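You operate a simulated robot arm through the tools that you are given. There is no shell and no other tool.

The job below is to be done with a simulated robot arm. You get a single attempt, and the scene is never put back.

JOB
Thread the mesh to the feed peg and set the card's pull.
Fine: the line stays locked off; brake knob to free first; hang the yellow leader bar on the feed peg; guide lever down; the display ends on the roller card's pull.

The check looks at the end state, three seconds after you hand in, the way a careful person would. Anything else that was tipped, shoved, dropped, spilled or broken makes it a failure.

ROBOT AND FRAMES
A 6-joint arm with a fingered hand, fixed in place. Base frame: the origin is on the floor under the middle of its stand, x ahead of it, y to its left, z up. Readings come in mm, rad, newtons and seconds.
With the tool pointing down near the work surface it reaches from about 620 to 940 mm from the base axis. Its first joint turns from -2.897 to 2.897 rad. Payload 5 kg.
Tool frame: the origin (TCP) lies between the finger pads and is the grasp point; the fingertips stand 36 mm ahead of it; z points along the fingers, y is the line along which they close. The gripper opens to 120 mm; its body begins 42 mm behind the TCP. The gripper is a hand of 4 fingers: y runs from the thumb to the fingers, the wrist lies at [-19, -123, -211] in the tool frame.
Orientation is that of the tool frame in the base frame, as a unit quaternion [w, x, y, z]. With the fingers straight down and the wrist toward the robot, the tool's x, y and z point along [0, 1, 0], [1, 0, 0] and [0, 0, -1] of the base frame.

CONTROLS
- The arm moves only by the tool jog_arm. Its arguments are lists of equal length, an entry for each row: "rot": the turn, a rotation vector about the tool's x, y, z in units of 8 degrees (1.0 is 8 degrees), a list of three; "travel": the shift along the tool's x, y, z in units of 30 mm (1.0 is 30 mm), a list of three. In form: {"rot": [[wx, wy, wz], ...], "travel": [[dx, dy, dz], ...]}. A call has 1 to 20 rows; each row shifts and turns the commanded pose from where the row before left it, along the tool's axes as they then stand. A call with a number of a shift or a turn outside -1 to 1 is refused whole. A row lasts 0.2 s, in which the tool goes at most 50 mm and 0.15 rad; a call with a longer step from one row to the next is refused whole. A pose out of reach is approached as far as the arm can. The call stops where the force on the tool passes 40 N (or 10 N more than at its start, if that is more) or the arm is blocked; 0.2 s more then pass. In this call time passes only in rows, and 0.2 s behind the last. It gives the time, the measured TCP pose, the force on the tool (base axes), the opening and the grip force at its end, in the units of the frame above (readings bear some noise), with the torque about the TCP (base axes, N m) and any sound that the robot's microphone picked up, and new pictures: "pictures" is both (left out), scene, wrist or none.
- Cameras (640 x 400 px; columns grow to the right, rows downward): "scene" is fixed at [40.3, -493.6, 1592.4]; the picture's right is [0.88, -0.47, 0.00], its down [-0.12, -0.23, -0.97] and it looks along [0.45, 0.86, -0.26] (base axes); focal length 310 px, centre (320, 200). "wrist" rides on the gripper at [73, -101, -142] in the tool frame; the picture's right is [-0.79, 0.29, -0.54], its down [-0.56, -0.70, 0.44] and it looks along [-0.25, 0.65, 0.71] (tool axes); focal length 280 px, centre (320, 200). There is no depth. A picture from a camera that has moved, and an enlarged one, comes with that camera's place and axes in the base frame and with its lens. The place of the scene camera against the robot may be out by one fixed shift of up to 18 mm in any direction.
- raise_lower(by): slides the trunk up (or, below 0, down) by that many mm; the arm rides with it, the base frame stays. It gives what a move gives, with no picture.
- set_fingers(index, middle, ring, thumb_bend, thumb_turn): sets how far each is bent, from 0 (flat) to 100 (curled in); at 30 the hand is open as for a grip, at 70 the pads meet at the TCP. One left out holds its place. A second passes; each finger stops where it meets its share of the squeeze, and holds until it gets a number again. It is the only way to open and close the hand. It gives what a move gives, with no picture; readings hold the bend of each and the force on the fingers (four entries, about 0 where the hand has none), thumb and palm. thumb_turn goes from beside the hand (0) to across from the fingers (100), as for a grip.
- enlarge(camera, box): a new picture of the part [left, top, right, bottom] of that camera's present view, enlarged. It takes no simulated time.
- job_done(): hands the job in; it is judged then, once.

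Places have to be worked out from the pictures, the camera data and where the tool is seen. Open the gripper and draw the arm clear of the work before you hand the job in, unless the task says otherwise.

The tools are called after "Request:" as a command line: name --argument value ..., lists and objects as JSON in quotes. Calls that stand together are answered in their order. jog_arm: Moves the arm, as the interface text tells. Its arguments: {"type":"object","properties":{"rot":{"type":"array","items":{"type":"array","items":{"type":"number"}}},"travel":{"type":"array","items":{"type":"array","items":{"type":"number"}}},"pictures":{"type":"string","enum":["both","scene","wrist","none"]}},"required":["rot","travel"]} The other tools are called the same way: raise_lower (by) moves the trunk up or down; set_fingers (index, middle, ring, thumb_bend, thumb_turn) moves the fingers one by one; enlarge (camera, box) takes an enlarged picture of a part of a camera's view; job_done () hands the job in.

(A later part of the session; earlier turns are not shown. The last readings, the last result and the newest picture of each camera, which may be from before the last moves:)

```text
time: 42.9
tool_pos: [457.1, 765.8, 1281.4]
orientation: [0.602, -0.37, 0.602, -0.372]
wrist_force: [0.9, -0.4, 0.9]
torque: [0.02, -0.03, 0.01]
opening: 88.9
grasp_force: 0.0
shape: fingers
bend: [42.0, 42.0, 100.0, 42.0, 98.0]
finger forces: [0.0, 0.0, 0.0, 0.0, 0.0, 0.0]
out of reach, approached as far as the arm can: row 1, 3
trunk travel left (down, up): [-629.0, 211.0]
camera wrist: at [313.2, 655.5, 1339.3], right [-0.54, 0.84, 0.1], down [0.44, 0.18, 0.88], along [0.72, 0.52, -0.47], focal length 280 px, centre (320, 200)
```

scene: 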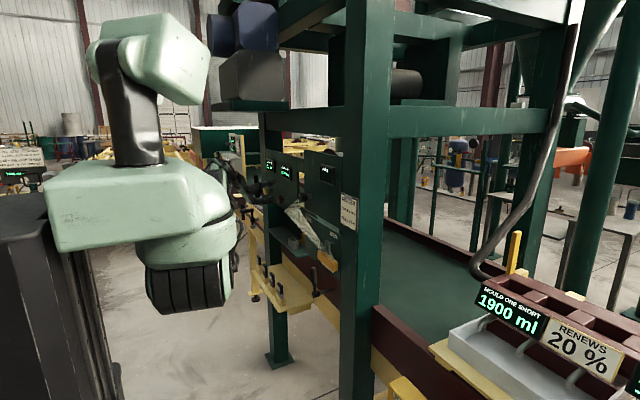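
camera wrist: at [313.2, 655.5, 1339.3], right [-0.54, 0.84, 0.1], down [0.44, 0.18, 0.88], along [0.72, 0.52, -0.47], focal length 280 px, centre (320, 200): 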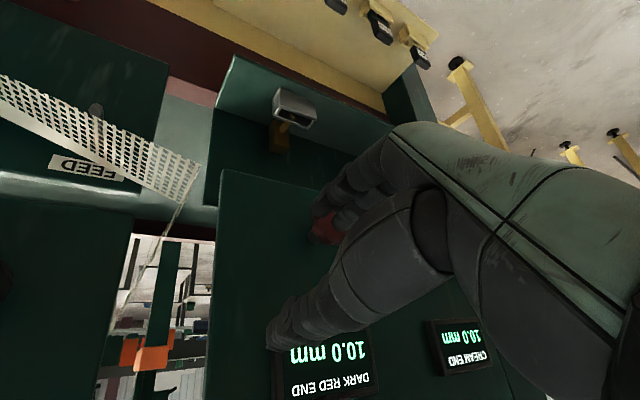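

Now I slide back toward −y at this height, staying in front of the mesh.

Request:
jog_arm --rot '[[0, 0, 0], [0, 0, 0], [0, 0, 0], [0, 0, 0], [0, 0, 0], [0, 0, 0]]' --travel '[[0.796, -0.396, 0], [0.796, -0.396, 0], [0.796, -0.396, 0], [0.796, -0.396, 0], [0.796, -0.396, 0], [0.796, -0.396, 0]]'

```text
time: 44.3
tool_pos: [481.2, 760.0, 1289.7]
orientation: [0.601, -0.369, 0.603, -0.373]
wrist_force: [-0.2, -0.7, -0.4]
torque: [-0.01, 0.02, -0.05]
opening: 88.8
grasp_force: 0.0
shape: fingers
bend: [42.0, 42.0, 100.0, 42.0, 98.0]
finger forces: [0.0, 0.0, 0.1, 0.1, 0.1, 0.1]
out of reach, approached as far as the arm can: row 1, 2, 3, 4, 5, 6
trunk travel left (down, up): [-629.0, 211.0]
camera wrist: at [336.1, 648.8, 1346.1], right [-0.54, 0.84, 0.1], down [0.44, 0.18, 0.88], along [0.72, 0.51, -0.47], focal length 280 px, centre (320, 200)
```

scene: 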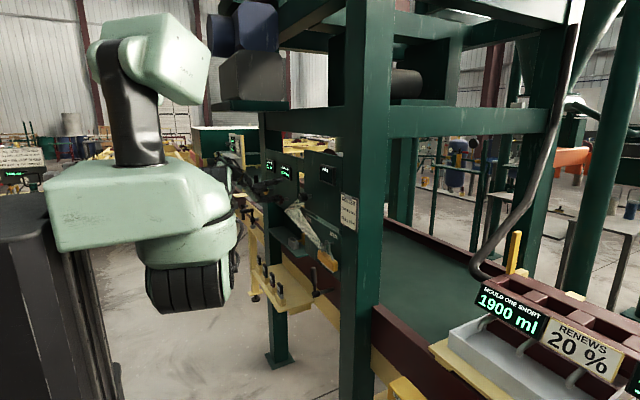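
wrist: 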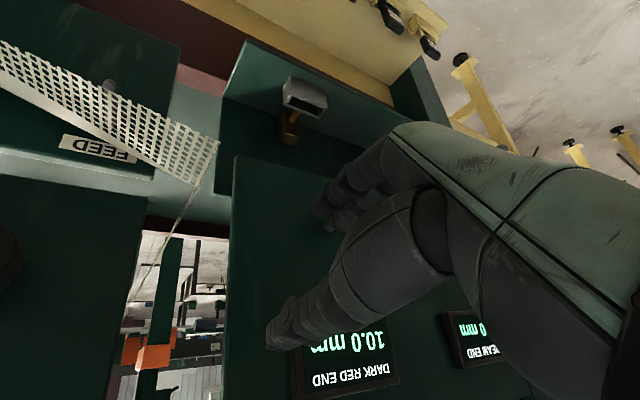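

The arm can't move inward in this posture, so it is in an awkward elbow/wrist branch. I'll unwind the roll fully in the free space in front of the left panel, moving back from it at the same time.

Request:
jog_arm --rot '[[0, 0, 0.5], [0, 0, 0.8], [0, 0, 0.8], [0, 0, 0.8], [0, 0, 0.8]]' --travel '[[0, -0.3, -0.8], [0, 0, -0.5], [0, 0, 0], [0, 0, 0], [0, 0, 0]]'

```text
time: 45.5
tool_pos: [456.1, 819.9, 1299.7]
orientation: [0.676, -0.203, 0.677, -0.207]
wrist_force: [0.7, -1.0, 0.3]
torque: [0.02, 0.0, -0.05]
opening: 89.4
grasp_force: 0.1
shape: fingers
bend: [42.0, 42.0, 100.0, 42.0, 98.0]
finger forces: [0.0, 0.0, 0.0, 0.0, 0.0, 0.1]
out of reach, approached as far as the arm can: row 1, 2, 3, 4, 5
trunk travel left (down, up): [-629.0, 211.0]
camera wrist: at [311.6, 696.3, 1295.4], right [-0.54, 0.68, 0.5], down [0.44, -0.27, 0.85], along [0.72, 0.68, -0.15], focal length 280 px, centre (320, 200)
```

scene: 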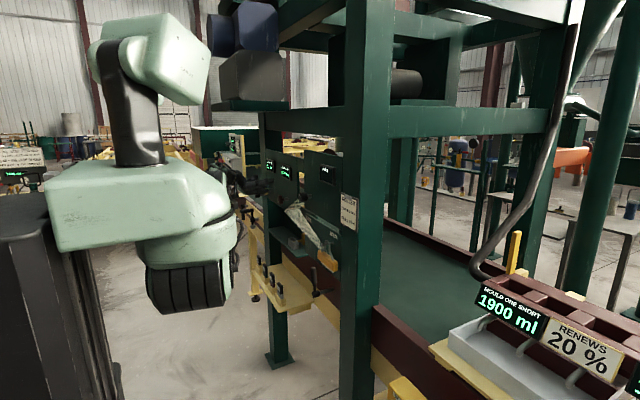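
wrist: 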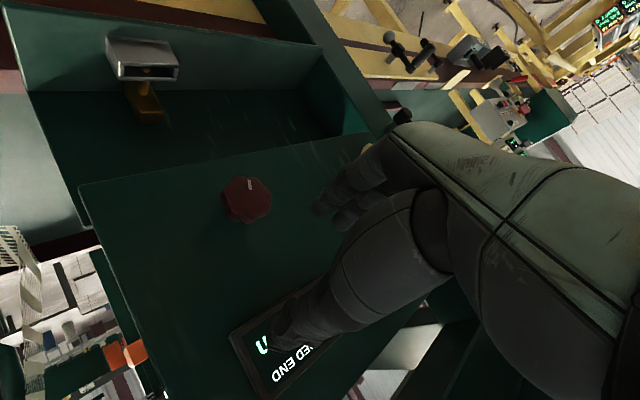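

I check the current arm posture and hand location in the scene view.

Request:
enlarge --camera "scene" --box '[190, 130, 302, 200]'

Request:
enlarge --camera "scene" --box '[190, 190, 302, 260]'

```text
5.71 times, centred on (246, 165) of scene
camera zoom: at [40.3, -493.6, 1592.4], right [0.88, -0.47, 0.0], down [-0.12, -0.23, -0.97], along [0.45, 0.86, -0.26], focal length 1771 px, centre (743, 400)
```

zoom: 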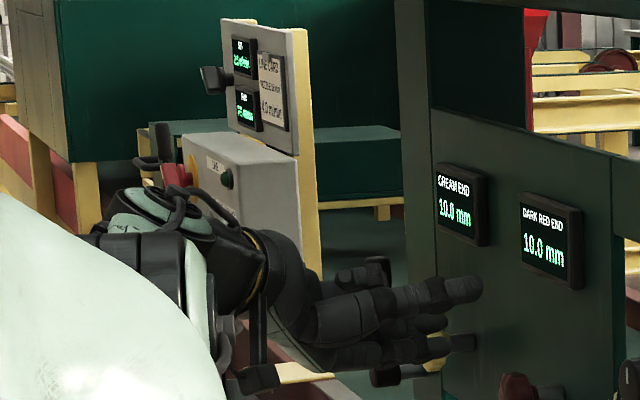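

```text
5.71 times, centred on (246, 225) of scene
camera zoom: at [40.3, -493.6, 1592.4], right [0.88, -0.47, 0.0], down [-0.12, -0.23, -0.97], along [0.45, 0.86, -0.26], focal length 1771 px, centre (743, 57)
```

zoom: 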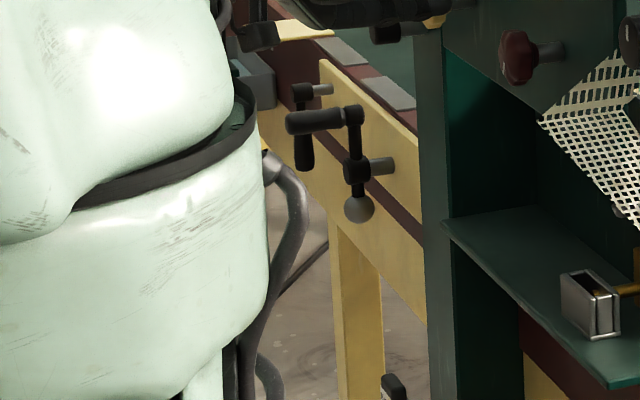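

I test whether moving outward (+y) is unrestricted, while continuing to unwind.

Request:
jog_arm --rot '[[0, 0, 0], [0, 0, 0.8], [0, 0, 0.8], [0, 0, 0.8]]' --travel '[[-0.37, 0.55, 0], [-0.37, 0.55, 0], [-0.3, 0.6, 0], [-0.2, 0.7, 0]]' --pictures "none"

```text
time: 46.5
tool_pos: [421.2, 849.5, 1293.5]
orientation: [0.702, -0.087, 0.701, -0.091]
wrist_force: [-0.7, 0.6, -0.3]
torque: [0.02, 0.01, -0.01]
opening: 88.8
grasp_force: 0.1
shape: fingers
bend: [42.0, 42.0, 100.0, 42.0, 98.0]
finger forces: [0.0, 0.1, 0.0, 0.0, 0.1, 0.0]
out of reach, approached as far as the arm can: row 1, 2, 3, 4
trunk travel left (down, up): [-629.0, 211.0]
```

The wrist seems stuck at a constant radius (~764 mm), like a straight-arm singularity. I try a sustained inward push with some downward motion to get the elbow to bend.

Request:
jog_arm --rot '[[0, 0, 0], [0, 0, 0], [0, 0, 0], [0, 0, 0], [0, 0, 0], [0, 0, 0], [0, 0, 0], [0, 0, 0]]' --travel '[[0.25, -0.97, -0.3], [0.25, -0.97, -0.3], [0.25, -0.97, -0.3], [0.25, -0.97, -0.3], [0.25, -0.97, -0.3], [0.25, -0.97, -0.3], [0.25, -0.97, -0.3], [0.25, -0.97, -0.3]]'

```text
time: 48.3
tool_pos: [399.4, 854.6, 1290.2]
orientation: [0.702, -0.087, 0.701, -0.091]
wrist_force: [0.1, -0.9, 0.1]
torque: [-0.04, 0.02, -0.01]
opening: 88.9
grasp_force: 0.0
shape: fingers
bend: [42.0, 42.0, 100.0, 42.0, 98.0]
finger forces: [0.0, 0.0, 0.1, 0.0, 0.0, 0.0]
out of reach, approached as far as the arm can: row 1, 2, 3, 4, 5, 6, 7, 8
trunk travel left (down, up): [-629.0, 211.0]
camera wrist: at [255.6, 738.0, 1246.7], right [-0.54, 0.48, 0.69], down [0.44, -0.54, 0.72], along [0.72, 0.69, 0.08], focal length 280 px, centre (320, 200)
```

scene: 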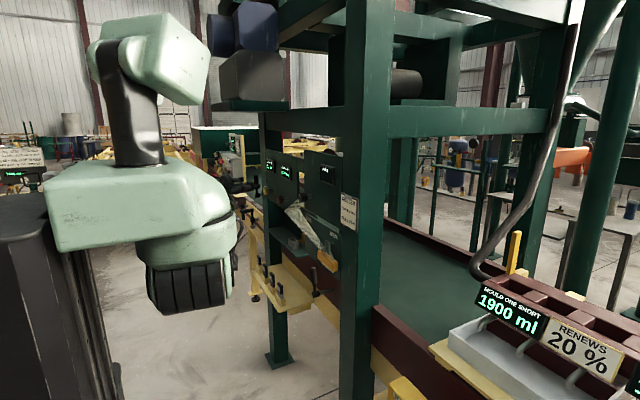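
wrist: 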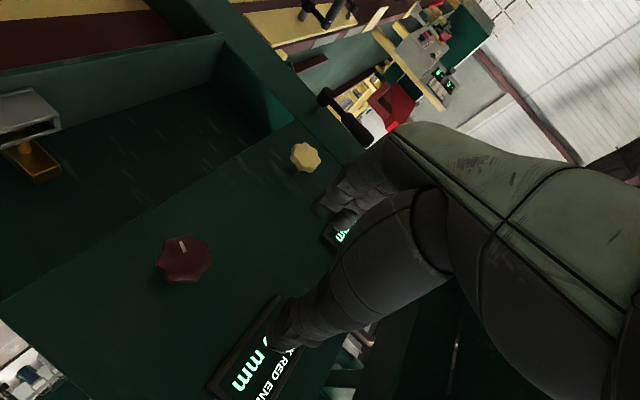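

Both inward and outward are stuck, so I continue unwinding the roll to 0° here in free space, where the first moves were fine.

Request:
jog_arm --rot '[[0, 0, 0.9], [0, 0, 0.9], [0, 0, 0.9], [0, 0, 0.9], [0, 0, 0.9], [0, 0, 0.9], [0, 0, 0.9], [0, 0, 0.9], [0, 0, 0.9], [0, 0, 0.9], [0, 0, 0.9], [0, 0, 0.9]]' --travel '[[0, 0, 0], [0, 0, 0], [0, 0, 0], [0, 0, 0], [0, 0, 0], [0, 0, 0], [0, 0, 0], [0, 0, 0], [0, 0, 0], [0, 0, 0], [0, 0, 0], [0, 0, 0]]'

```text
time: 50.9
tool_pos: [376.7, 795.9, 1318.7]
orientation: [0.586, 0.398, 0.584, 0.397]
wrist_force: [-0.2, 0.2, -0.8]
torque: [0.0, -0.03, 0.02]
opening: 89.0
grasp_force: 0.2
shape: fingers
bend: [42.0, 42.0, 100.0, 42.0, 98.0]
finger forces: [0.0, 0.1, 0.0, 0.0, 0.0, 0.0]
out of reach, approached as far as the arm can: row 1, 3, 5, 6, 7, 8, 9, 10, 11, 12
trunk travel left (down, up): [-629.0, 211.0]
camera wrist: at [233.2, 826.0, 1197.8], right [-0.55, -0.63, 0.56], down [0.44, -0.78, -0.44], along [0.71, 0.0, 0.7], focal length 280 px, centre (320, 200)
```

scene: 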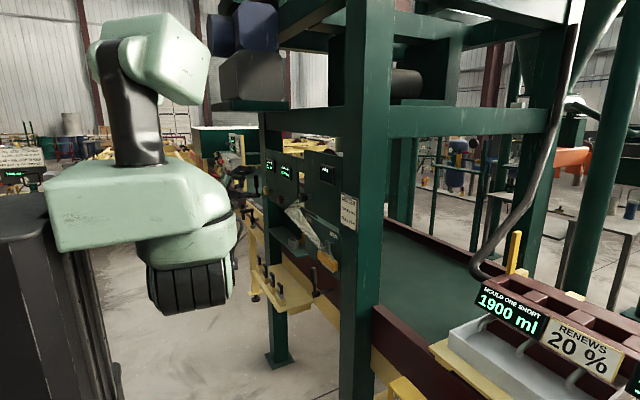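
wrist: 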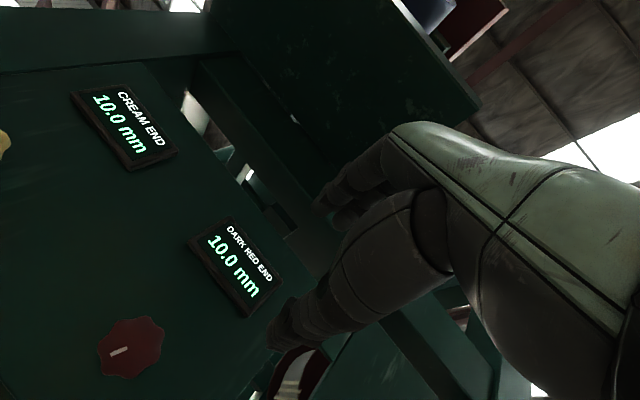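

Now φ≈−22°. The pose at (416,584,1283) with zero roll was reachable before, so I finish unwinding and try to return there.

Request:
jog_arm --rot '[[0, 0, 0.9], [0, 0, 0.9], [0, 0, 0.95], [0, 0, 0], [0, 0, 0], [0, 0, 0], [0, 0, 0]]' --travel '[[0, 0, 0], [0, 0, 0], [0, 0, 0], [-1, 0, 0], [-1, 0, 0], [-1, 0, 0], [-1, 0, 0]]'

```text
time: 52.5
tool_pos: [373.3, 763.5, 1330.0]
orientation: [0.53, 0.469, 0.529, 0.468]
wrist_force: [0.3, -0.4, 0.4]
torque: [-0.02, -0.01, 0.02]
opening: 88.7
grasp_force: 0.1
shape: fingers
bend: [42.0, 42.0, 100.0, 42.0, 98.0]
finger forces: [0.1, 0.0, 0.0, 0.0, 0.1, 0.0]
out of reach, approached as far as the arm can: row 1, 2, 3, 4, 5, 6, 7
trunk travel left (down, up): [-629.0, 211.0]
camera wrist: at [229.9, 824.2, 1220.0], right [-0.55, -0.75, 0.38], down [0.44, -0.64, -0.63], along [0.71, -0.18, 0.68], focal length 280 px, centre (320, 200)
```

scene: 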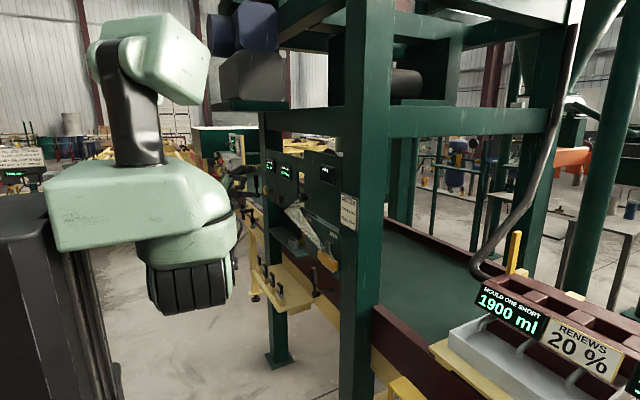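
wrist: 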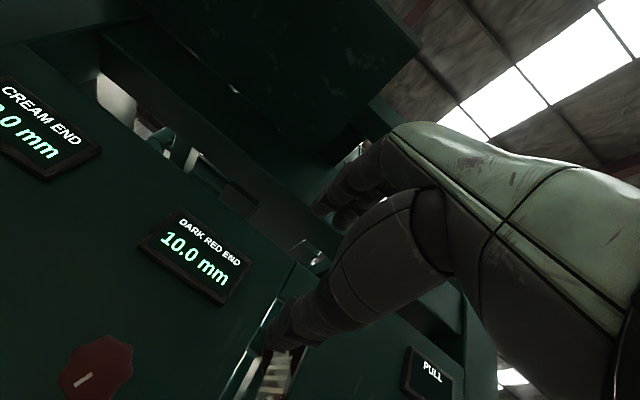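

Still stuck on the reach sphere. I try pitching the tool back down toward the starting orientation (tool down), which should let the elbow bend again.

Request:
jog_arm --rot '[[0.9375, 0, 0], [0.9375, 0, 0], [0.9375, 0, 0], [0.9375, 0, 0], [0.9375, 0, 0], [0.9375, 0, 0]]' --travel '[[0, 0, 0], [0, 0, 0], [0, 0, 0], [0, 0, 0], [0, 0, 0], [0, 0, 0]]' --pictures "scene"

```text
time: 53.9
tool_pos: [372.9, 757.9, 1328.6]
orientation: [0.31, 0.637, 0.667, 0.23]
wrist_force: [-0.1, -1.1, 0.1]
torque: [0.02, 0.0, 0.03]
opening: 88.7
grasp_force: 0.0
shape: fingers
bend: [42.0, 42.0, 100.0, 42.0, 98.0]
finger forces: [0.0, 0.0, 0.1, 0.0, 0.1, 0.1]
out of reach, approached as far as the arm can: row 2, 5, 6
trunk travel left (down, up): [-629.0, 211.0]
```

scene: 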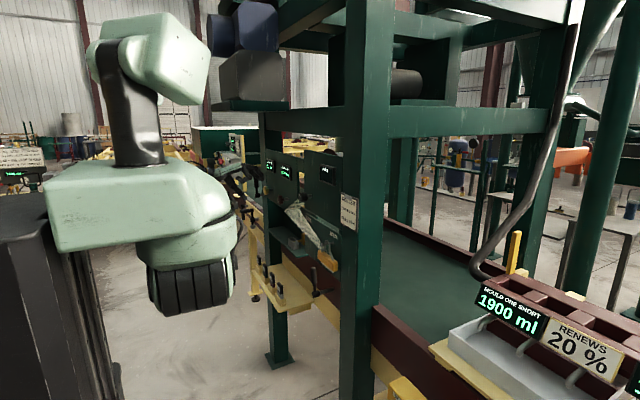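

Most of that pitch was achieved. I complete the pitch to tool-down and climb toward the starting relative height.

Request:
jog_arm --rot '[[0.9375, 0, 0], [0.9375, 0, 0], [0.9375, 0, 0], [0.9375, 0, 0], [0.9375, 0, 0], [0.6, 0, 0]]' --travel '[[0, 0, 0], [0, 0, 0], [0, 0, 0], [0, 0, 0], [0, 0, 0], [0, 0, 0]]' --pictures "none"

Request:
jog_arm --rot '[[0, 0, 0], [0, 0, 0], [0, 0, 0], [0, 0, 0], [0, 0, 0]]' --travel '[[0, 0, -1], [0, 0, -1], [0, 0, -1], [0, 0, -1], [0, 0, -1]]' --pictures "scene"

```text
time: 55.3
tool_pos: [360.6, 709.5, 1313.8]
orientation: [0.058, 0.706, 0.705, -0.027]
wrist_force: [0.5, 0.0, -0.1]
torque: [-0.02, -0.01, 0.01]
opening: 88.5
grasp_force: 0.1
shape: fingers
bend: [42.0, 42.0, 100.0, 42.0, 98.0]
finger forces: [0.1, 0.0, 0.0, 0.1, 0.0, 0.1]
out of reach, approached as far as the arm can: row 1, 2, 3, 4, 5, 6
trunk travel left (down, up): [-629.0, 211.0]
```

```text
time: 56.5
tool_pos: [330.3, 672.9, 1435.5]
orientation: [0.06, 0.706, 0.705, -0.026]
wrist_force: [-0.4, 0.2, 0.0]
torque: [0.03, -0.01, 0.02]
opening: 88.6
grasp_force: 0.2
shape: fingers
bend: [42.0, 42.0, 100.0, 42.0, 98.0]
finger forces: [0.0, 0.0, 0.0, 0.0, 0.1, 0.0]
out of reach, approached as far as the arm can: row 1, 2, 3, 4, 5
trunk travel left (down, up): [-629.0, 211.0]
```

scene: 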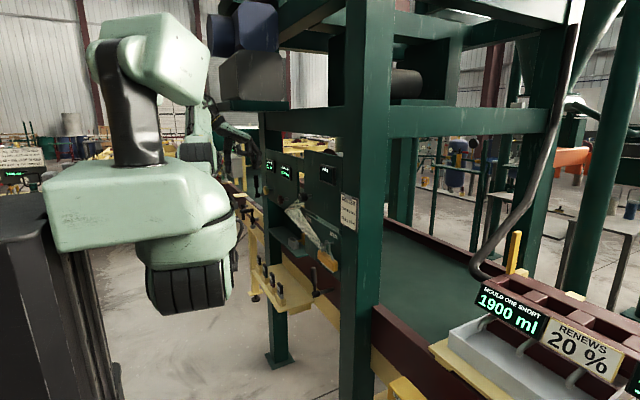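

The wrist keeps a constant distance from the shoulder, as if the elbow were pinned on the wrong side. I test an explicit outward move from here.

Request:
jog_arm --rot '[[0, 0, 0], [0, 0, 0], [0, 0, 0]]' --travel '[[0.535, 0.195, -0.345], [0.535, 0.195, -0.345], [0.535, 0.195, -0.345]]' --pictures "none"

```text
time: 57.3
tool_pos: [332.2, 678.1, 1432.8]
orientation: [0.059, 0.706, 0.705, -0.026]
wrist_force: [-0.4, 0.0, -0.6]
torque: [0.0, 0.02, 0.01]
opening: 88.8
grasp_force: 0.1
shape: fingers
bend: [42.0, 42.0, 100.0, 42.0, 98.0]
finger forces: [0.0, 0.0, 0.1, 0.1, 0.0, 0.0]
out of reach, approached as far as the arm can: row 1, 2, 3
trunk travel left (down, up): [-629.0, 211.0]
```

Outward is blocked as well. I probe which rotations are free, starting with small yaw about the tool axis in each direction.

Request:
jog_arm --rot '[[0, 0, 0.8], [0, 0, 0.8], [0, 0, 0.8], [0, 0, 0.8]]' --travel '[[0, 0, 0], [0, 0, 0], [0, 0, 0], [0, 0, 0]]' --pictures "none"

Request:
jog_arm --rot '[[0, 0, -0.8], [0, 0, -0.8], [0, 0, -0.8], [0, 0, -0.8], [0, 0, -0.8], [0, 0, -0.8], [0, 0, -0.8], [0, 0, -0.8]]' --travel '[[0, 0, 0], [0, 0, 0], [0, 0, 0], [0, 0, 0], [0, 0, 0], [0, 0, 0], [0, 0, 0], [0, 0, 0]]' --pictures "none"

```text
time: 58.3
tool_pos: [325.1, 650.0, 1420.1]
orientation: [0.06, 0.797, 0.601, -0.014]
wrist_force: [0.0, 0.7, -0.2]
torque: [-0.03, 0.01, 0.0]
opening: 88.6
grasp_force: 0.0
shape: fingers
bend: [42.0, 42.0, 100.0, 42.0, 98.0]
finger forces: [0.0, 0.1, 0.0, 0.0, 0.1, 0.1]
out of reach, approached as far as the arm can: row 1, 2, 3, 4
trunk travel left (down, up): [-629.0, 211.0]
```

```text
time: 60.1
tool_pos: [341.1, 720.7, 1452.6]
orientation: [0.048, 0.459, 0.886, -0.039]
wrist_force: [-0.1, -0.1, -1.0]
torque: [-0.02, -0.02, 0.01]
opening: 88.6
grasp_force: 0.0
shape: fingers
bend: [42.0, 42.0, 100.0, 42.0, 98.0]
finger forces: [0.0, 0.0, 0.0, 0.0, 0.0, 0.0]
out of reach, approached as far as the arm can: row 1, 2, 3, 4, 5, 6, 7, 8
trunk travel left (down, up): [-629.0, 211.0]
```

Reasoning from the kinematics, the elbow is straight and can only bend one way; my unwinding rotations all pushed against its stop. I now pitch the other way while moving up and inward so it can fold in the permitted direction.

Request:
jog_arm --rot '[[0.5, -0.35, 0], [0.5, -0.35, 0], [0.5, -0.35, 0], [0.5, -0.35, 0], [0.5, -0.35, 0], [0.5, -0.35, 0], [0.5, -0.35, 0], [0.5, -0.35, 0]]' --travel '[[-0.38, -0.55, -0.5], [-0.38, -0.55, -0.5], [-0.38, -0.55, -0.5], [-0.38, -0.55, -0.5], [-0.38, -0.55, -0.5], [-0.38, -0.55, -0.5], [-0.38, -0.55, -0.5], [-0.38, -0.55, -0.5]]' --pictures "scene"

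```text
time: 61.9
tool_pos: [299.3, 616.1, 1494.7]
orientation: [0.071, 0.454, 0.862, -0.214]
wrist_force: [0.4, 0.0, -0.1]
torque: [-0.07, 0.04, 0.02]
opening: 88.4
grasp_force: 0.1
shape: fingers
bend: [42.0, 42.0, 100.0, 42.0, 98.0]
finger forces: [0.0, 0.1, 0.0, 0.1, 0.0, 0.0]
out of reach, approached as far as the arm can: row 1, 2, 3, 4, 5, 6, 7, 8
trunk travel left (down, up): [-629.0, 211.0]
```

scene: 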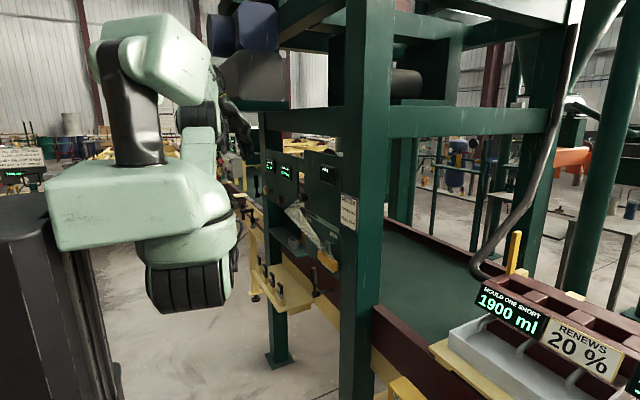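

The distance from the shoulder changed this time, so the arm is freeing up near its starting posture. I steer toward the original start pose (tool down, relative height as at the start).

Request:
jog_arm --rot '[[-0.186, 0.37, 0.529], [-0.186, 0.37, 0.529], [-0.186, 0.37, 0.529], [-0.186, 0.37, 0.529], [-0.186, 0.37, 0.529], [-0.186, 0.37, 0.529], [-0.186, 0.37, 0.529], [-0.186, 0.37, 0.529]]' --travel '[[0, 0, 0], [0, 0, 0], [0, 0, 0], [0, 0, 0], [0, 0, 0], [0, 0, 0], [0, 0, 0], [0, 0, 0]]' --pictures "none"

```text
time: 63.7
tool_pos: [304.3, 625.1, 1568.6]
orientation: [0.0, 0.708, 0.706, 0.001]
wrist_force: [0.0, -0.3, 0.3]
torque: [0.0, 0.0, 0.01]
opening: 88.4
grasp_force: 0.1
shape: fingers
bend: [42.0, 42.0, 100.0, 42.0, 98.0]
finger forces: [0.1, 0.1, 0.0, 0.0, 0.0, 0.0]
out of reach, approached as far as the arm can: row 2, 4, 5, 6, 7, 8
trunk travel left (down, up): [-629.0, 211.0]
```

Orientation is exactly tool-down and the height matches the start. I move across to the start position.

Request:
jog_arm --rot '[[0, 0, 0], [0, 0, 0], [0, 0, 0]]' --travel '[[-0.144, 0.753, 0], [-0.144, 0.753, 0], [-0.144, 0.753, 0]]' --pictures "none"

```text
time: 64.5
tool_pos: [373.6, 613.7, 1566.9]
orientation: [0.0, 0.707, 0.707, 0.001]
wrist_force: [0.8, 0.2, 0.9]
torque: [0.02, 0.03, 0.0]
opening: 88.7
grasp_force: 0.1
shape: fingers
bend: [42.0, 42.0, 100.0, 42.0, 98.0]
finger forces: [0.1, 0.0, 0.1, 0.1, 0.0, 0.1]
trunk travel left (down, up): [-629.0, 211.0]
```

The start posture is regained without any reach warning. I repeat the earlier good path: pitch 45° forward, then descend toward (374,510,1281).

Request:
jog_arm --rot '[[-0.9375, 0, 0], [-0.9375, 0, 0], [-0.9375, 0, 0], [-0.9375, 0, 0], [-0.9375, 0, 0], [-0.9375, 0, 0]]' --travel '[[0, 0, 0], [0, 0, 0], [0, 0, 0], [0, 0, 0], [0, 0, 0], [0, 0, 0]]' --pictures "none"

Request:
jog_arm --rot '[[0, 0, 0], [0, 0, 0], [0, 0, 0], [0, 0, 0], [0, 0, 0], [0, 0, 0], [0, 0, 0]]' --travel '[[-0.5, -1, 1], [-0.5, -1, 1], [-0.5, -1, 1], [-0.5, -1, 1], [-0.5, -1, 1], [-0.5, -1, 1], [-0.5, -1, 1]]'

```text
time: 65.9
tool_pos: [373.7, 631.1, 1715.1]
orientation: [0.27, 0.654, 0.653, 0.271]
wrist_force: [0.0, 0.3, 0.1]
torque: [0.0, 0.01, -0.02]
opening: 88.5
grasp_force: 0.1
shape: fingers
bend: [42.0, 42.0, 100.0, 42.0, 98.0]
finger forces: [0.0, 0.0, 0.0, 0.0, 0.0, 0.0]
out of reach, approached as far as the arm can: row 1, 2, 3, 4, 5, 6
trunk travel left (down, up): [-629.0, 211.0]
```

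```text
time: 67.5
tool_pos: [376.1, 632.3, 1714.7]
orientation: [0.269, 0.654, 0.653, 0.271]
wrist_force: [0.3, 0.2, 0.2]
torque: [0.01, -0.03, -0.02]
opening: 88.4
grasp_force: 0.1
shape: fingers
bend: [42.0, 42.0, 100.0, 42.0, 98.0]
finger forces: [0.0, 0.0, 0.0, 0.0, 0.1, 0.0]
out of reach, approached as far as the arm can: row 1, 2, 3, 4, 5, 6, 7
trunk travel left (down, up): [-629.0, 211.0]
camera wrist: at [202.3, 703.8, 1744.5], right [-0.18, -0.79, 0.58], down [-0.18, -0.56, -0.81], along [0.97, -0.25, -0.04], focal length 280 px, centre (320, 200)
```

scene: 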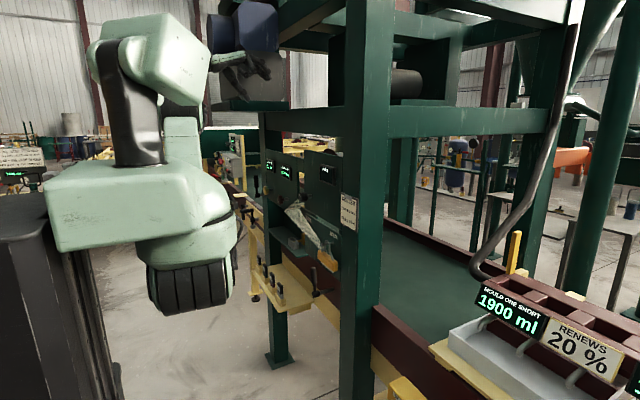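
wrist: 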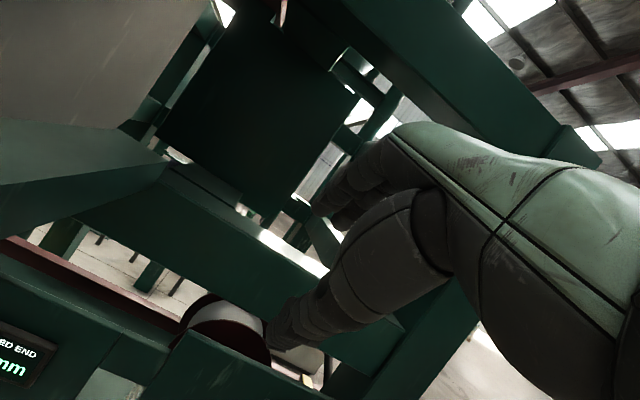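

The wrist is still pinned — the elbow is on the wrong side of straight. I'll lower the trunk for headroom, return to tool-down, stretch the arm straight outward, and then move tangentially upward so that the elbow re-bends the proper (downward) way.

Request:
raise_lower --by -350

Request:
jog_arm --rot '[[0.9375, 0, 0], [0.9375, 0, 0], [0.9375, 0, 0], [0.9375, 0, 0], [0.9375, 0, 0], [0.9375, 0, 0]]' --travel '[[0, 0, 0], [0, 0, 0], [0, 0, 0], [0, 0, 0], [0, 0, 0], [0, 0, 0]]' --pictures "scene"

```text
time: 71.0
tool_pos: [375.7, 631.3, 1365.7]
orientation: [0.27, 0.654, 0.653, 0.272]
wrist_force: [-0.1, 0.0, -0.8]
torque: [0.02, -0.03, 0.0]
opening: 89.0
grasp_force: 0.1
shape: fingers
bend: [42.0, 42.0, 100.0, 42.0, 98.0]
finger forces: [0.1, 0.1, 0.0, 0.0, 0.0, 0.0]
trunk travel left (down, up): [-279.0, 561.0]
```

```text
time: 72.3
tool_pos: [357.4, 600.7, 1237.8]
orientation: [-0.003, 0.707, 0.707, 0.002]
wrist_force: [0.3, -0.7, 1.1]
torque: [0.06, -0.02, -0.03]
opening: 88.5
grasp_force: 0.1
shape: fingers
bend: [42.0, 42.0, 100.0, 42.0, 98.0]
finger forces: [0.0, 0.0, 0.1, 0.0, 0.1, 0.0]
out of reach, approached as far as the arm can: row 1, 2, 3, 4, 5, 6
trunk travel left (down, up): [-279.0, 561.0]
```

scene: 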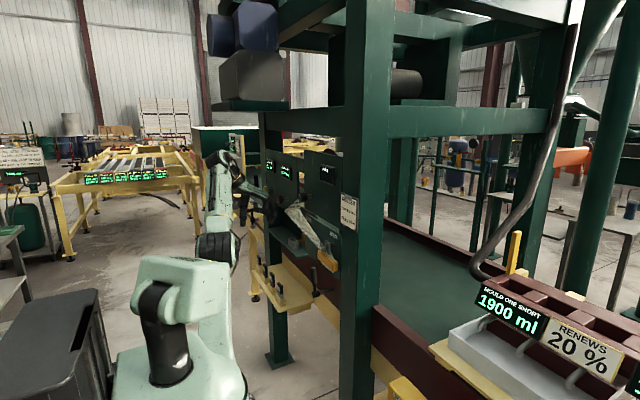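

Now the arm is visible past the head; I zoom in to read the elbow configuration.

Request:
enlarge --camera "scene" --box '[150, 140, 310, 240]'

Request:
enlarge --camera "scene" --box '[100, 220, 300, 400]'

```text
4.00 times, centred on (230, 190) of scene
camera zoom: at [40.3, -493.6, 1592.4], right [0.88, -0.47, 0.0], down [-0.12, -0.23, -0.97], along [0.45, 0.86, -0.26], focal length 1240 px, centre (680, 240)
```

zoom: 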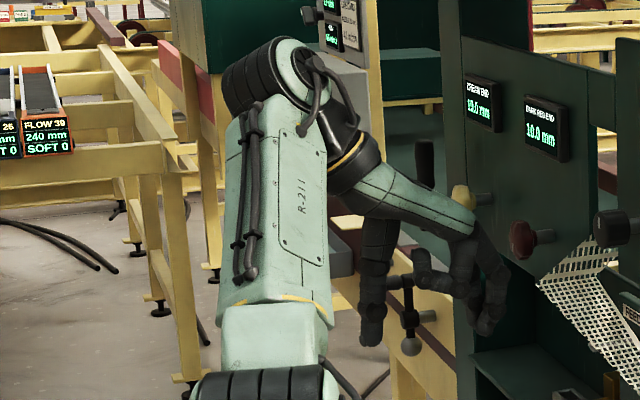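

```text
2.22 times, centred on (200, 310) of scene
camera zoom: at [40.3, -493.6, 1592.4], right [0.88, -0.47, 0.0], down [-0.12, -0.23, -0.97], along [0.45, 0.86, -0.26], focal length 689 px, centre (587, -44)
```

zoom: 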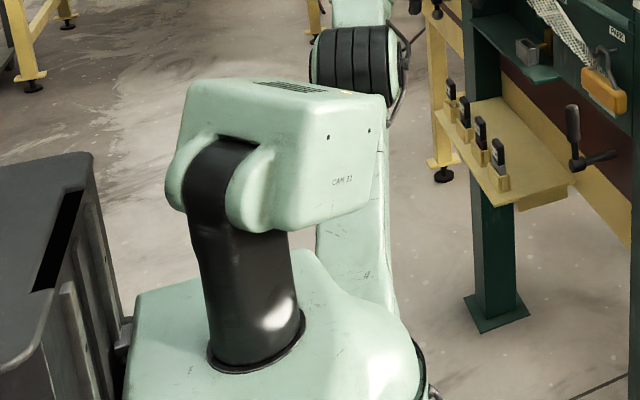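

The arm is nearly straight from shoulder through elbow to wrist. I move tangentially (up and inward) so the elbow can break downward.

Request:
jog_arm --rot '[[0, 0, 0], [0, 0, 0], [0, 0, 0], [0, 0, 0], [0, 0, 0], [0, 0, 0]]' --travel '[[-0.566, -0.228, -0.792], [-0.566, -0.228, -0.792], [-0.566, -0.228, -0.792], [-0.566, -0.228, -0.792], [-0.566, -0.228, -0.792], [-0.566, -0.228, -0.792]]' --pictures "scene"

```text
time: 73.8
tool_pos: [358.6, 592.6, 1249.9]
orientation: [-0.001, 0.707, 0.707, 0.002]
wrist_force: [0.1, 0.6, -0.1]
torque: [-0.03, 0.0, -0.01]
opening: 88.8
grasp_force: 0.1
shape: fingers
bend: [42.0, 42.0, 100.0, 42.0, 98.0]
finger forces: [0.0, 0.0, 0.1, 0.0, 0.1, 0.1]
out of reach, approached as far as the arm can: row 1, 2, 3, 4, 5, 6
trunk travel left (down, up): [-279.0, 561.0]
```

scene: 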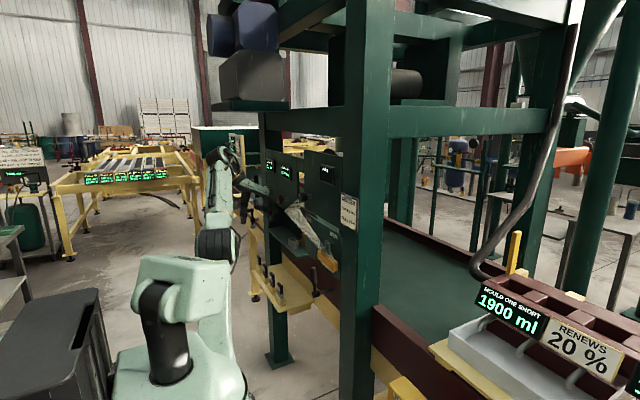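

The wrist-bend joint is also at its limit in this orientation. I pitch and yaw the tool to align the hand with the forearm (facing +y), which frees that joint; the space there is open.

Request:
jog_arm --rot '[[-0.9375, 0, 0], [-0.9375, 0, 0], [-0.9375, 0, 0], [-0.9375, 0, 0], [-0.9375, 0, 0], [-0.9375, 0, 0], [0, 0.62, -0.62], [0, 0.62, -0.62], [0, 0.62, -0.62], [0, 0.62, -0.62], [0, 0.62, -0.62], [0, 0.62, -0.62], [0, 0.62, -0.62], [0, 0.62, -0.62]]' --travel '[[0, 0, 0], [0, 0, 0], [0, 0, 0], [0, 0, 0], [0, 0, 0], [0, 0, 0], [0, 0, 0], [0, 0, 0], [0, 0, 0], [0, 0, 0], [0, 0, 0], [0, 0, 0], [0, 0, 0], [0, 0, 0]]' --pictures "scene"

Request:
enlarge --camera "scene" --box '[130, 100, 320, 260]'

```text
time: 76.8
tool_pos: [393.2, 789.4, 1365.5]
orientation: [0.111, 0.269, 0.884, 0.367]
wrist_force: [0.1, -0.9, 0.7]
torque: [-0.02, 0.03, 0.02]
opening: 88.6
grasp_force: 0.0
shape: fingers
bend: [42.0, 42.0, 100.0, 42.0, 98.0]
finger forces: [0.0, 0.0, 0.0, 0.0, 0.0, 0.0]
out of reach, approached as far as the arm can: row 1, 2, 3, 4, 5, 6, 7, 8, 9, 10, 11, 12, 13, 14
trunk travel left (down, up): [-279.0, 561.0]
```

scene: 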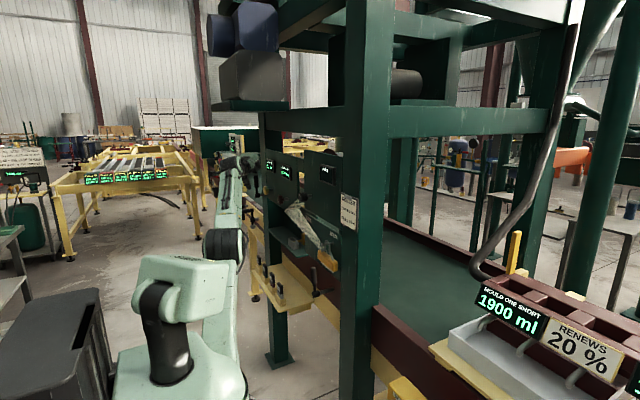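

```text
2.50 times, centred on (225, 180) of scene
camera zoom: at [40.3, -493.6, 1592.4], right [0.88, -0.47, 0.0], down [-0.12, -0.23, -0.97], along [0.45, 0.86, -0.26], focal length 775 px, centre (558, 250)
```

zoom: 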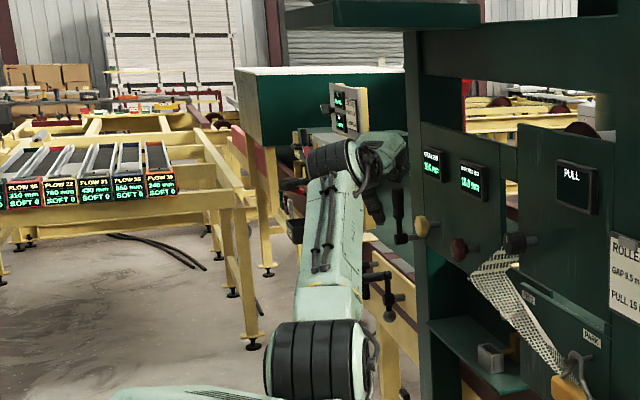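

The hand is now aligned with the forearm. I try the tangential up-and-inward move again.

Request:
jog_arm --rot '[[0, 0, 0], [0, 0, 0], [0, 0, 0], [0, 0, 0], [0, 0, 0], [0, 0, 0]]' --travel '[[-0.086, 0.17, -0.98], [-0.086, 0.17, -0.98], [-0.086, 0.17, -0.98], [-0.086, 0.17, -0.98], [-0.086, 0.17, -0.98], [-0.086, 0.17, -0.98]]' --pictures "scene"

```text
time: 78.2
tool_pos: [340.3, 698.9, 1477.2]
orientation: [0.112, 0.27, 0.883, 0.368]
wrist_force: [-0.2, -0.4, 0.1]
torque: [-0.02, 0.03, -0.02]
opening: 88.4
grasp_force: 0.0
shape: fingers
bend: [42.0, 42.0, 100.0, 42.0, 98.0]
finger forces: [0.0, 0.1, 0.0, 0.1, 0.0, 0.0]
out of reach, approached as far as the arm can: row 1, 3, 5, 6
trunk travel left (down, up): [-279.0, 561.0]
```

scene: 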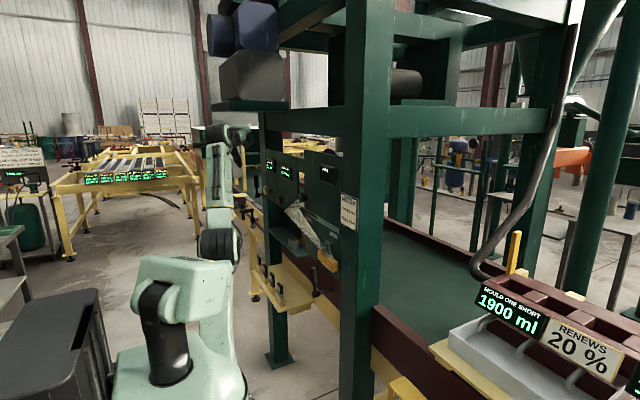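

Movement is possible again. Now I pull straight inward along the arm.

Request:
jog_arm --rot '[[0, 0, 0], [0, 0, 0], [0, 0, 0], [0, 0, 0], [0, 0, 0], [0, 0, 0]]' --travel '[[-0.1, -0.95, 0], [-0.1, -0.95, 0], [-0.1, -0.95, 0], [-0.1, -0.95, 0], [-0.1, -0.95, 0], [-0.1, -0.95, 0]]' --pictures "none"

```text
time: 79.5
tool_pos: [287.7, 589.2, 1355.3]
orientation: [0.111, 0.27, 0.883, 0.368]
wrist_force: [-0.2, -0.1, 0.0]
torque: [-0.01, 0.01, 0.02]
opening: 88.5
grasp_force: 0.0
shape: fingers
bend: [42.0, 42.0, 100.0, 42.0, 98.0]
finger forces: [0.1, 0.0, 0.0, 0.1, 0.0, 0.0]
trunk travel left (down, up): [-279.0, 561.0]
```

The elbow has folded properly again, with no reach warning. I now raise the trunk back, and jog down to working height in this posture.

Request:
raise_lower --by 350

Request:
jog_arm --rot '[[0, 0, 0], [0, 0, 0], [0, 0, 0], [0, 0, 0], [0, 0, 0], [0, 0, 0], [0, 0, 0], [0, 0, 0], [0, 0, 0]]' --travel '[[-0.18, -0.9, 1], [-0.18, -0.9, 1], [-0.18, -0.9, 1], [-0.18, -0.9, 1], [-0.18, -0.9, 1], [-0.18, -0.9, 1], [-0.18, -0.9, 1], [-0.18, -0.9, 1], [-0.18, -0.9, 1]]' --pictures "scene"

```text
time: 83.0
tool_pos: [288.4, 590.7, 1704.4]
orientation: [0.11, 0.27, 0.883, 0.367]
wrist_force: [-0.2, -0.9, 0.8]
torque: [0.0, 0.04, 0.02]
opening: 88.5
grasp_force: 0.0
shape: fingers
bend: [42.0, 42.0, 100.0, 42.0, 98.0]
finger forces: [0.0, 0.0, 0.0, 0.0, 0.0, 0.0]
trunk travel left (down, up): [-629.0, 211.0]
```

```text
time: 85.0
tool_pos: [340.2, 579.6, 1340.9]
orientation: [0.112, 0.27, 0.883, 0.368]
wrist_force: [0.6, 0.2, -0.4]
torque: [-0.01, 0.04, 0.0]
opening: 88.6
grasp_force: 0.0
shape: fingers
bend: [42.0, 42.0, 100.0, 42.0, 98.0]
finger forces: [0.1, 0.0, 0.1, 0.0, 0.0, 0.0]
trunk travel left (down, up): [-629.0, 211.0]
```

scene: 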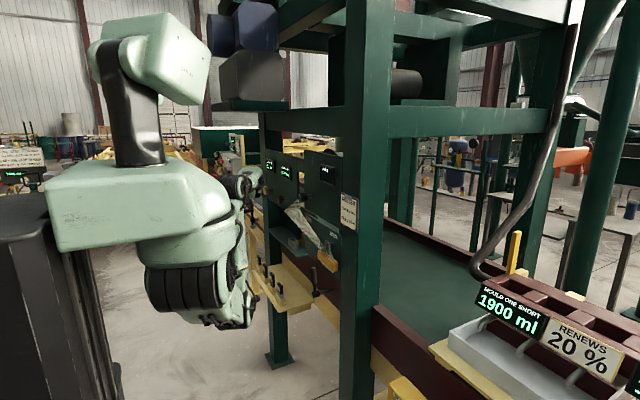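

Good, no warnings. I rotate to the pinch orientation (pointing +x, thumb toward −y, fingers toward +y).

Request:
jog_arm --rot '[[0.079, -0.623, -0.512], [0.079, -0.623, -0.512], [0.079, -0.623, -0.512], [0.079, -0.623, -0.512], [0.079, -0.623, -0.512], [0.079, -0.623, -0.512], [0.079, -0.623, -0.512], [0.079, -0.623, -0.512], [0.079, -0.623, -0.512], [0.079, -0.623, -0.512], [0.079, -0.623, -0.512], [0.079, -0.623, -0.512], [0.079, -0.623, -0.512], [0.079, -0.623, -0.512]]' --travel '[[0, 0, 0], [0, 0, 0], [0, 0, 0], [0, 0, 0], [0, 0, 0], [0, 0, 0], [0, 0, 0], [0, 0, 0], [0, 0, 0], [0, 0, 0], [0, 0, 0], [0, 0, 0], [0, 0, 0], [0, 0, 0]]'

```text
time: 88.0
tool_pos: [338.3, 579.9, 1342.0]
orientation: [0.708, 0.0, 0.706, -0.001]
wrist_force: [0.1, -0.4, 0.2]
torque: [-0.01, 0.02, -0.02]
opening: 88.5
grasp_force: 0.0
shape: fingers
bend: [42.0, 42.0, 100.0, 42.0, 98.0]
finger forces: [0.0, 0.0, 0.0, 0.0, 0.0, 0.1]
trunk travel left (down, up): [-629.0, 211.0]
camera wrist: at [195.2, 479.1, 1269.4], right [-0.54, 0.29, 0.79], down [0.44, -0.7, 0.56], along [0.71, 0.65, 0.25], focal length 280 px, centre (320, 200)
```

scene: 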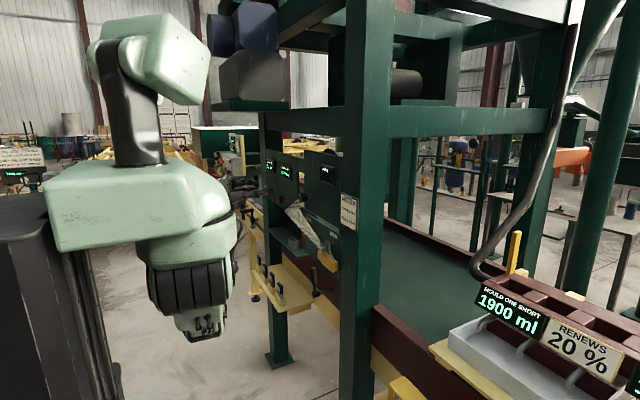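
wrist: 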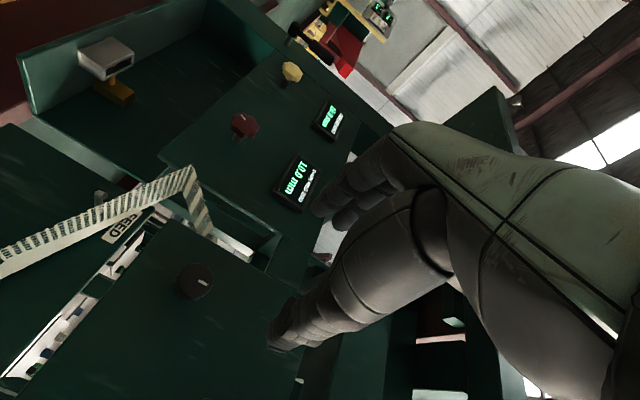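

The orientation is exact with no reach warning. I move over in front of the PARK peg, staying short of it.

Request:
jog_arm --rot '[[0, 0, 0], [0, 0, 0], [0, 0, 0], [0, 0, 0], [0, 0, 0], [0, 0, 0], [0, 0, 0], [0, 0, 0]]' --travel '[[0.8125, -0.746, 0.425], [0.8125, -0.746, 0.425], [0.8125, -0.746, 0.425], [0.8125, -0.746, 0.425], [0.8125, -0.746, 0.425], [0.8125, -0.746, 0.425], [0.8125, -0.746, 0.425], [0.8125, -0.746, 0.425]]'

Request:
enlarge --camera "scene" --box '[240, 190, 368, 270]'

Request:
enlarge --camera "wrist" --box '[200, 120, 400, 280]'

```text
time: 89.8
tool_pos: [442.2, 399.1, 1149.1]
orientation: [0.708, 0.001, 0.707, 0.0]
wrist_force: [0.2, -0.7, 0.2]
torque: [0.0, 0.02, 0.03]
opening: 88.5
grasp_force: 0.1
shape: fingers
bend: [42.0, 42.0, 100.0, 42.0, 98.0]
finger forces: [0.0, 0.1, 0.0, 0.1, 0.0, 0.1]
trunk travel left (down, up): [-629.0, 211.0]
camera wrist: at [298.0, 297.6, 1075.9], right [-0.54, 0.29, 0.79], down [0.44, -0.7, 0.56], along [0.71, 0.65, 0.25], focal length 280 px, centre (320, 200)
```

scene: 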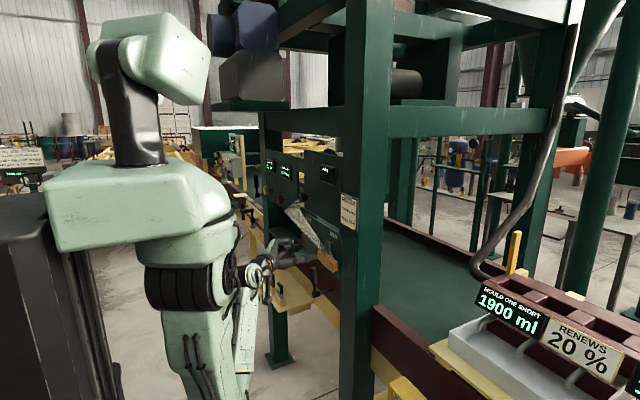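
wrist: 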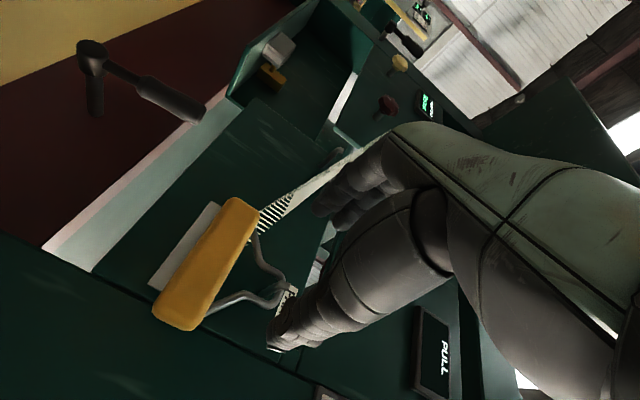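

```text
5.00 times, centred on (304, 230) of scene
camera zoom: at [40.3, -493.6, 1592.4], right [0.88, -0.47, 0.0], down [-0.12, -0.23, -0.97], along [0.45, 0.86, -0.26], focal length 1549 px, centre (400, 50)
```

zoom: 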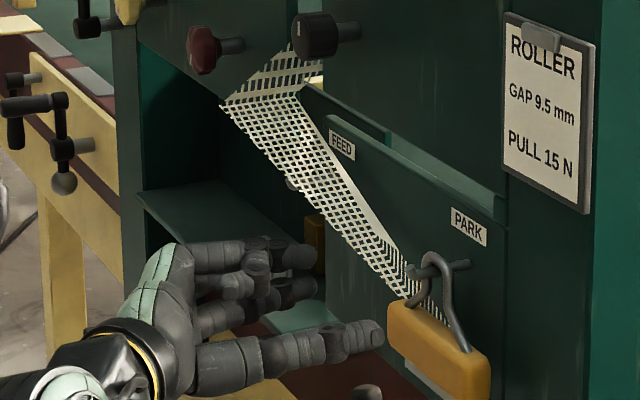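

```text
2.50 times, centred on (300, 200) of wrist
camera zoom: at [298.0, 297.6, 1075.9], right [-0.54, 0.29, 0.79], down [0.44, -0.7, 0.56], along [0.71, 0.65, 0.25], focal length 701 px, centre (370, 200)
```

zoom: 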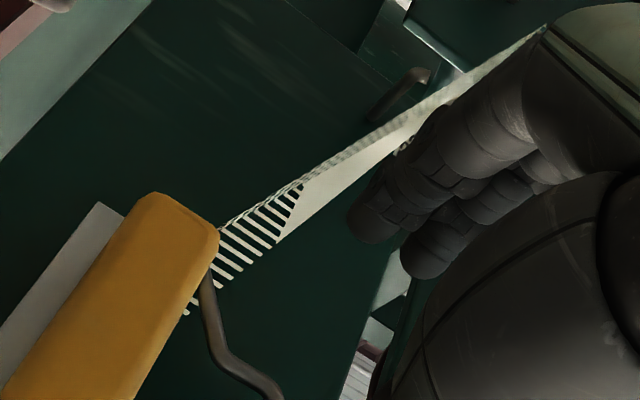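

I zoom on the loop from this viewpoint to align precisely.

Request:
enlarge --camera "wrist" --box '[190, 220, 318, 345]'

Request:
enlarge --camera "scene" --box '[290, 230, 354, 270]'

```text
3.20 times, centred on (254, 282) of wrist
camera zoom: at [298.0, 297.6, 1075.9], right [-0.54, 0.29, 0.79], down [0.44, -0.7, 0.56], along [0.71, 0.65, 0.25], focal length 897 px, centre (531, -64)
```

zoom: 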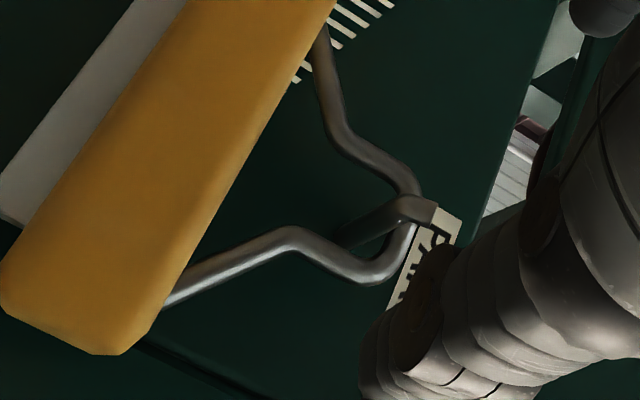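

```text
10.00 times, centred on (322, 250) of scene
camera zoom: at [40.3, -493.6, 1592.4], right [0.88, -0.47, 0.0], down [-0.12, -0.23, -0.97], along [0.45, 0.86, -0.26], focal length 3099 px, centre (300, -300)
```

zoom: 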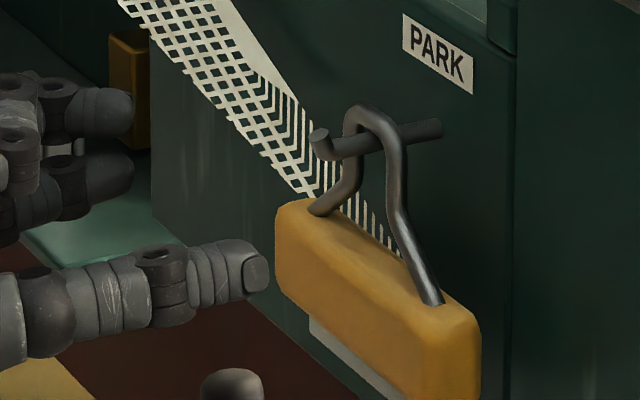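

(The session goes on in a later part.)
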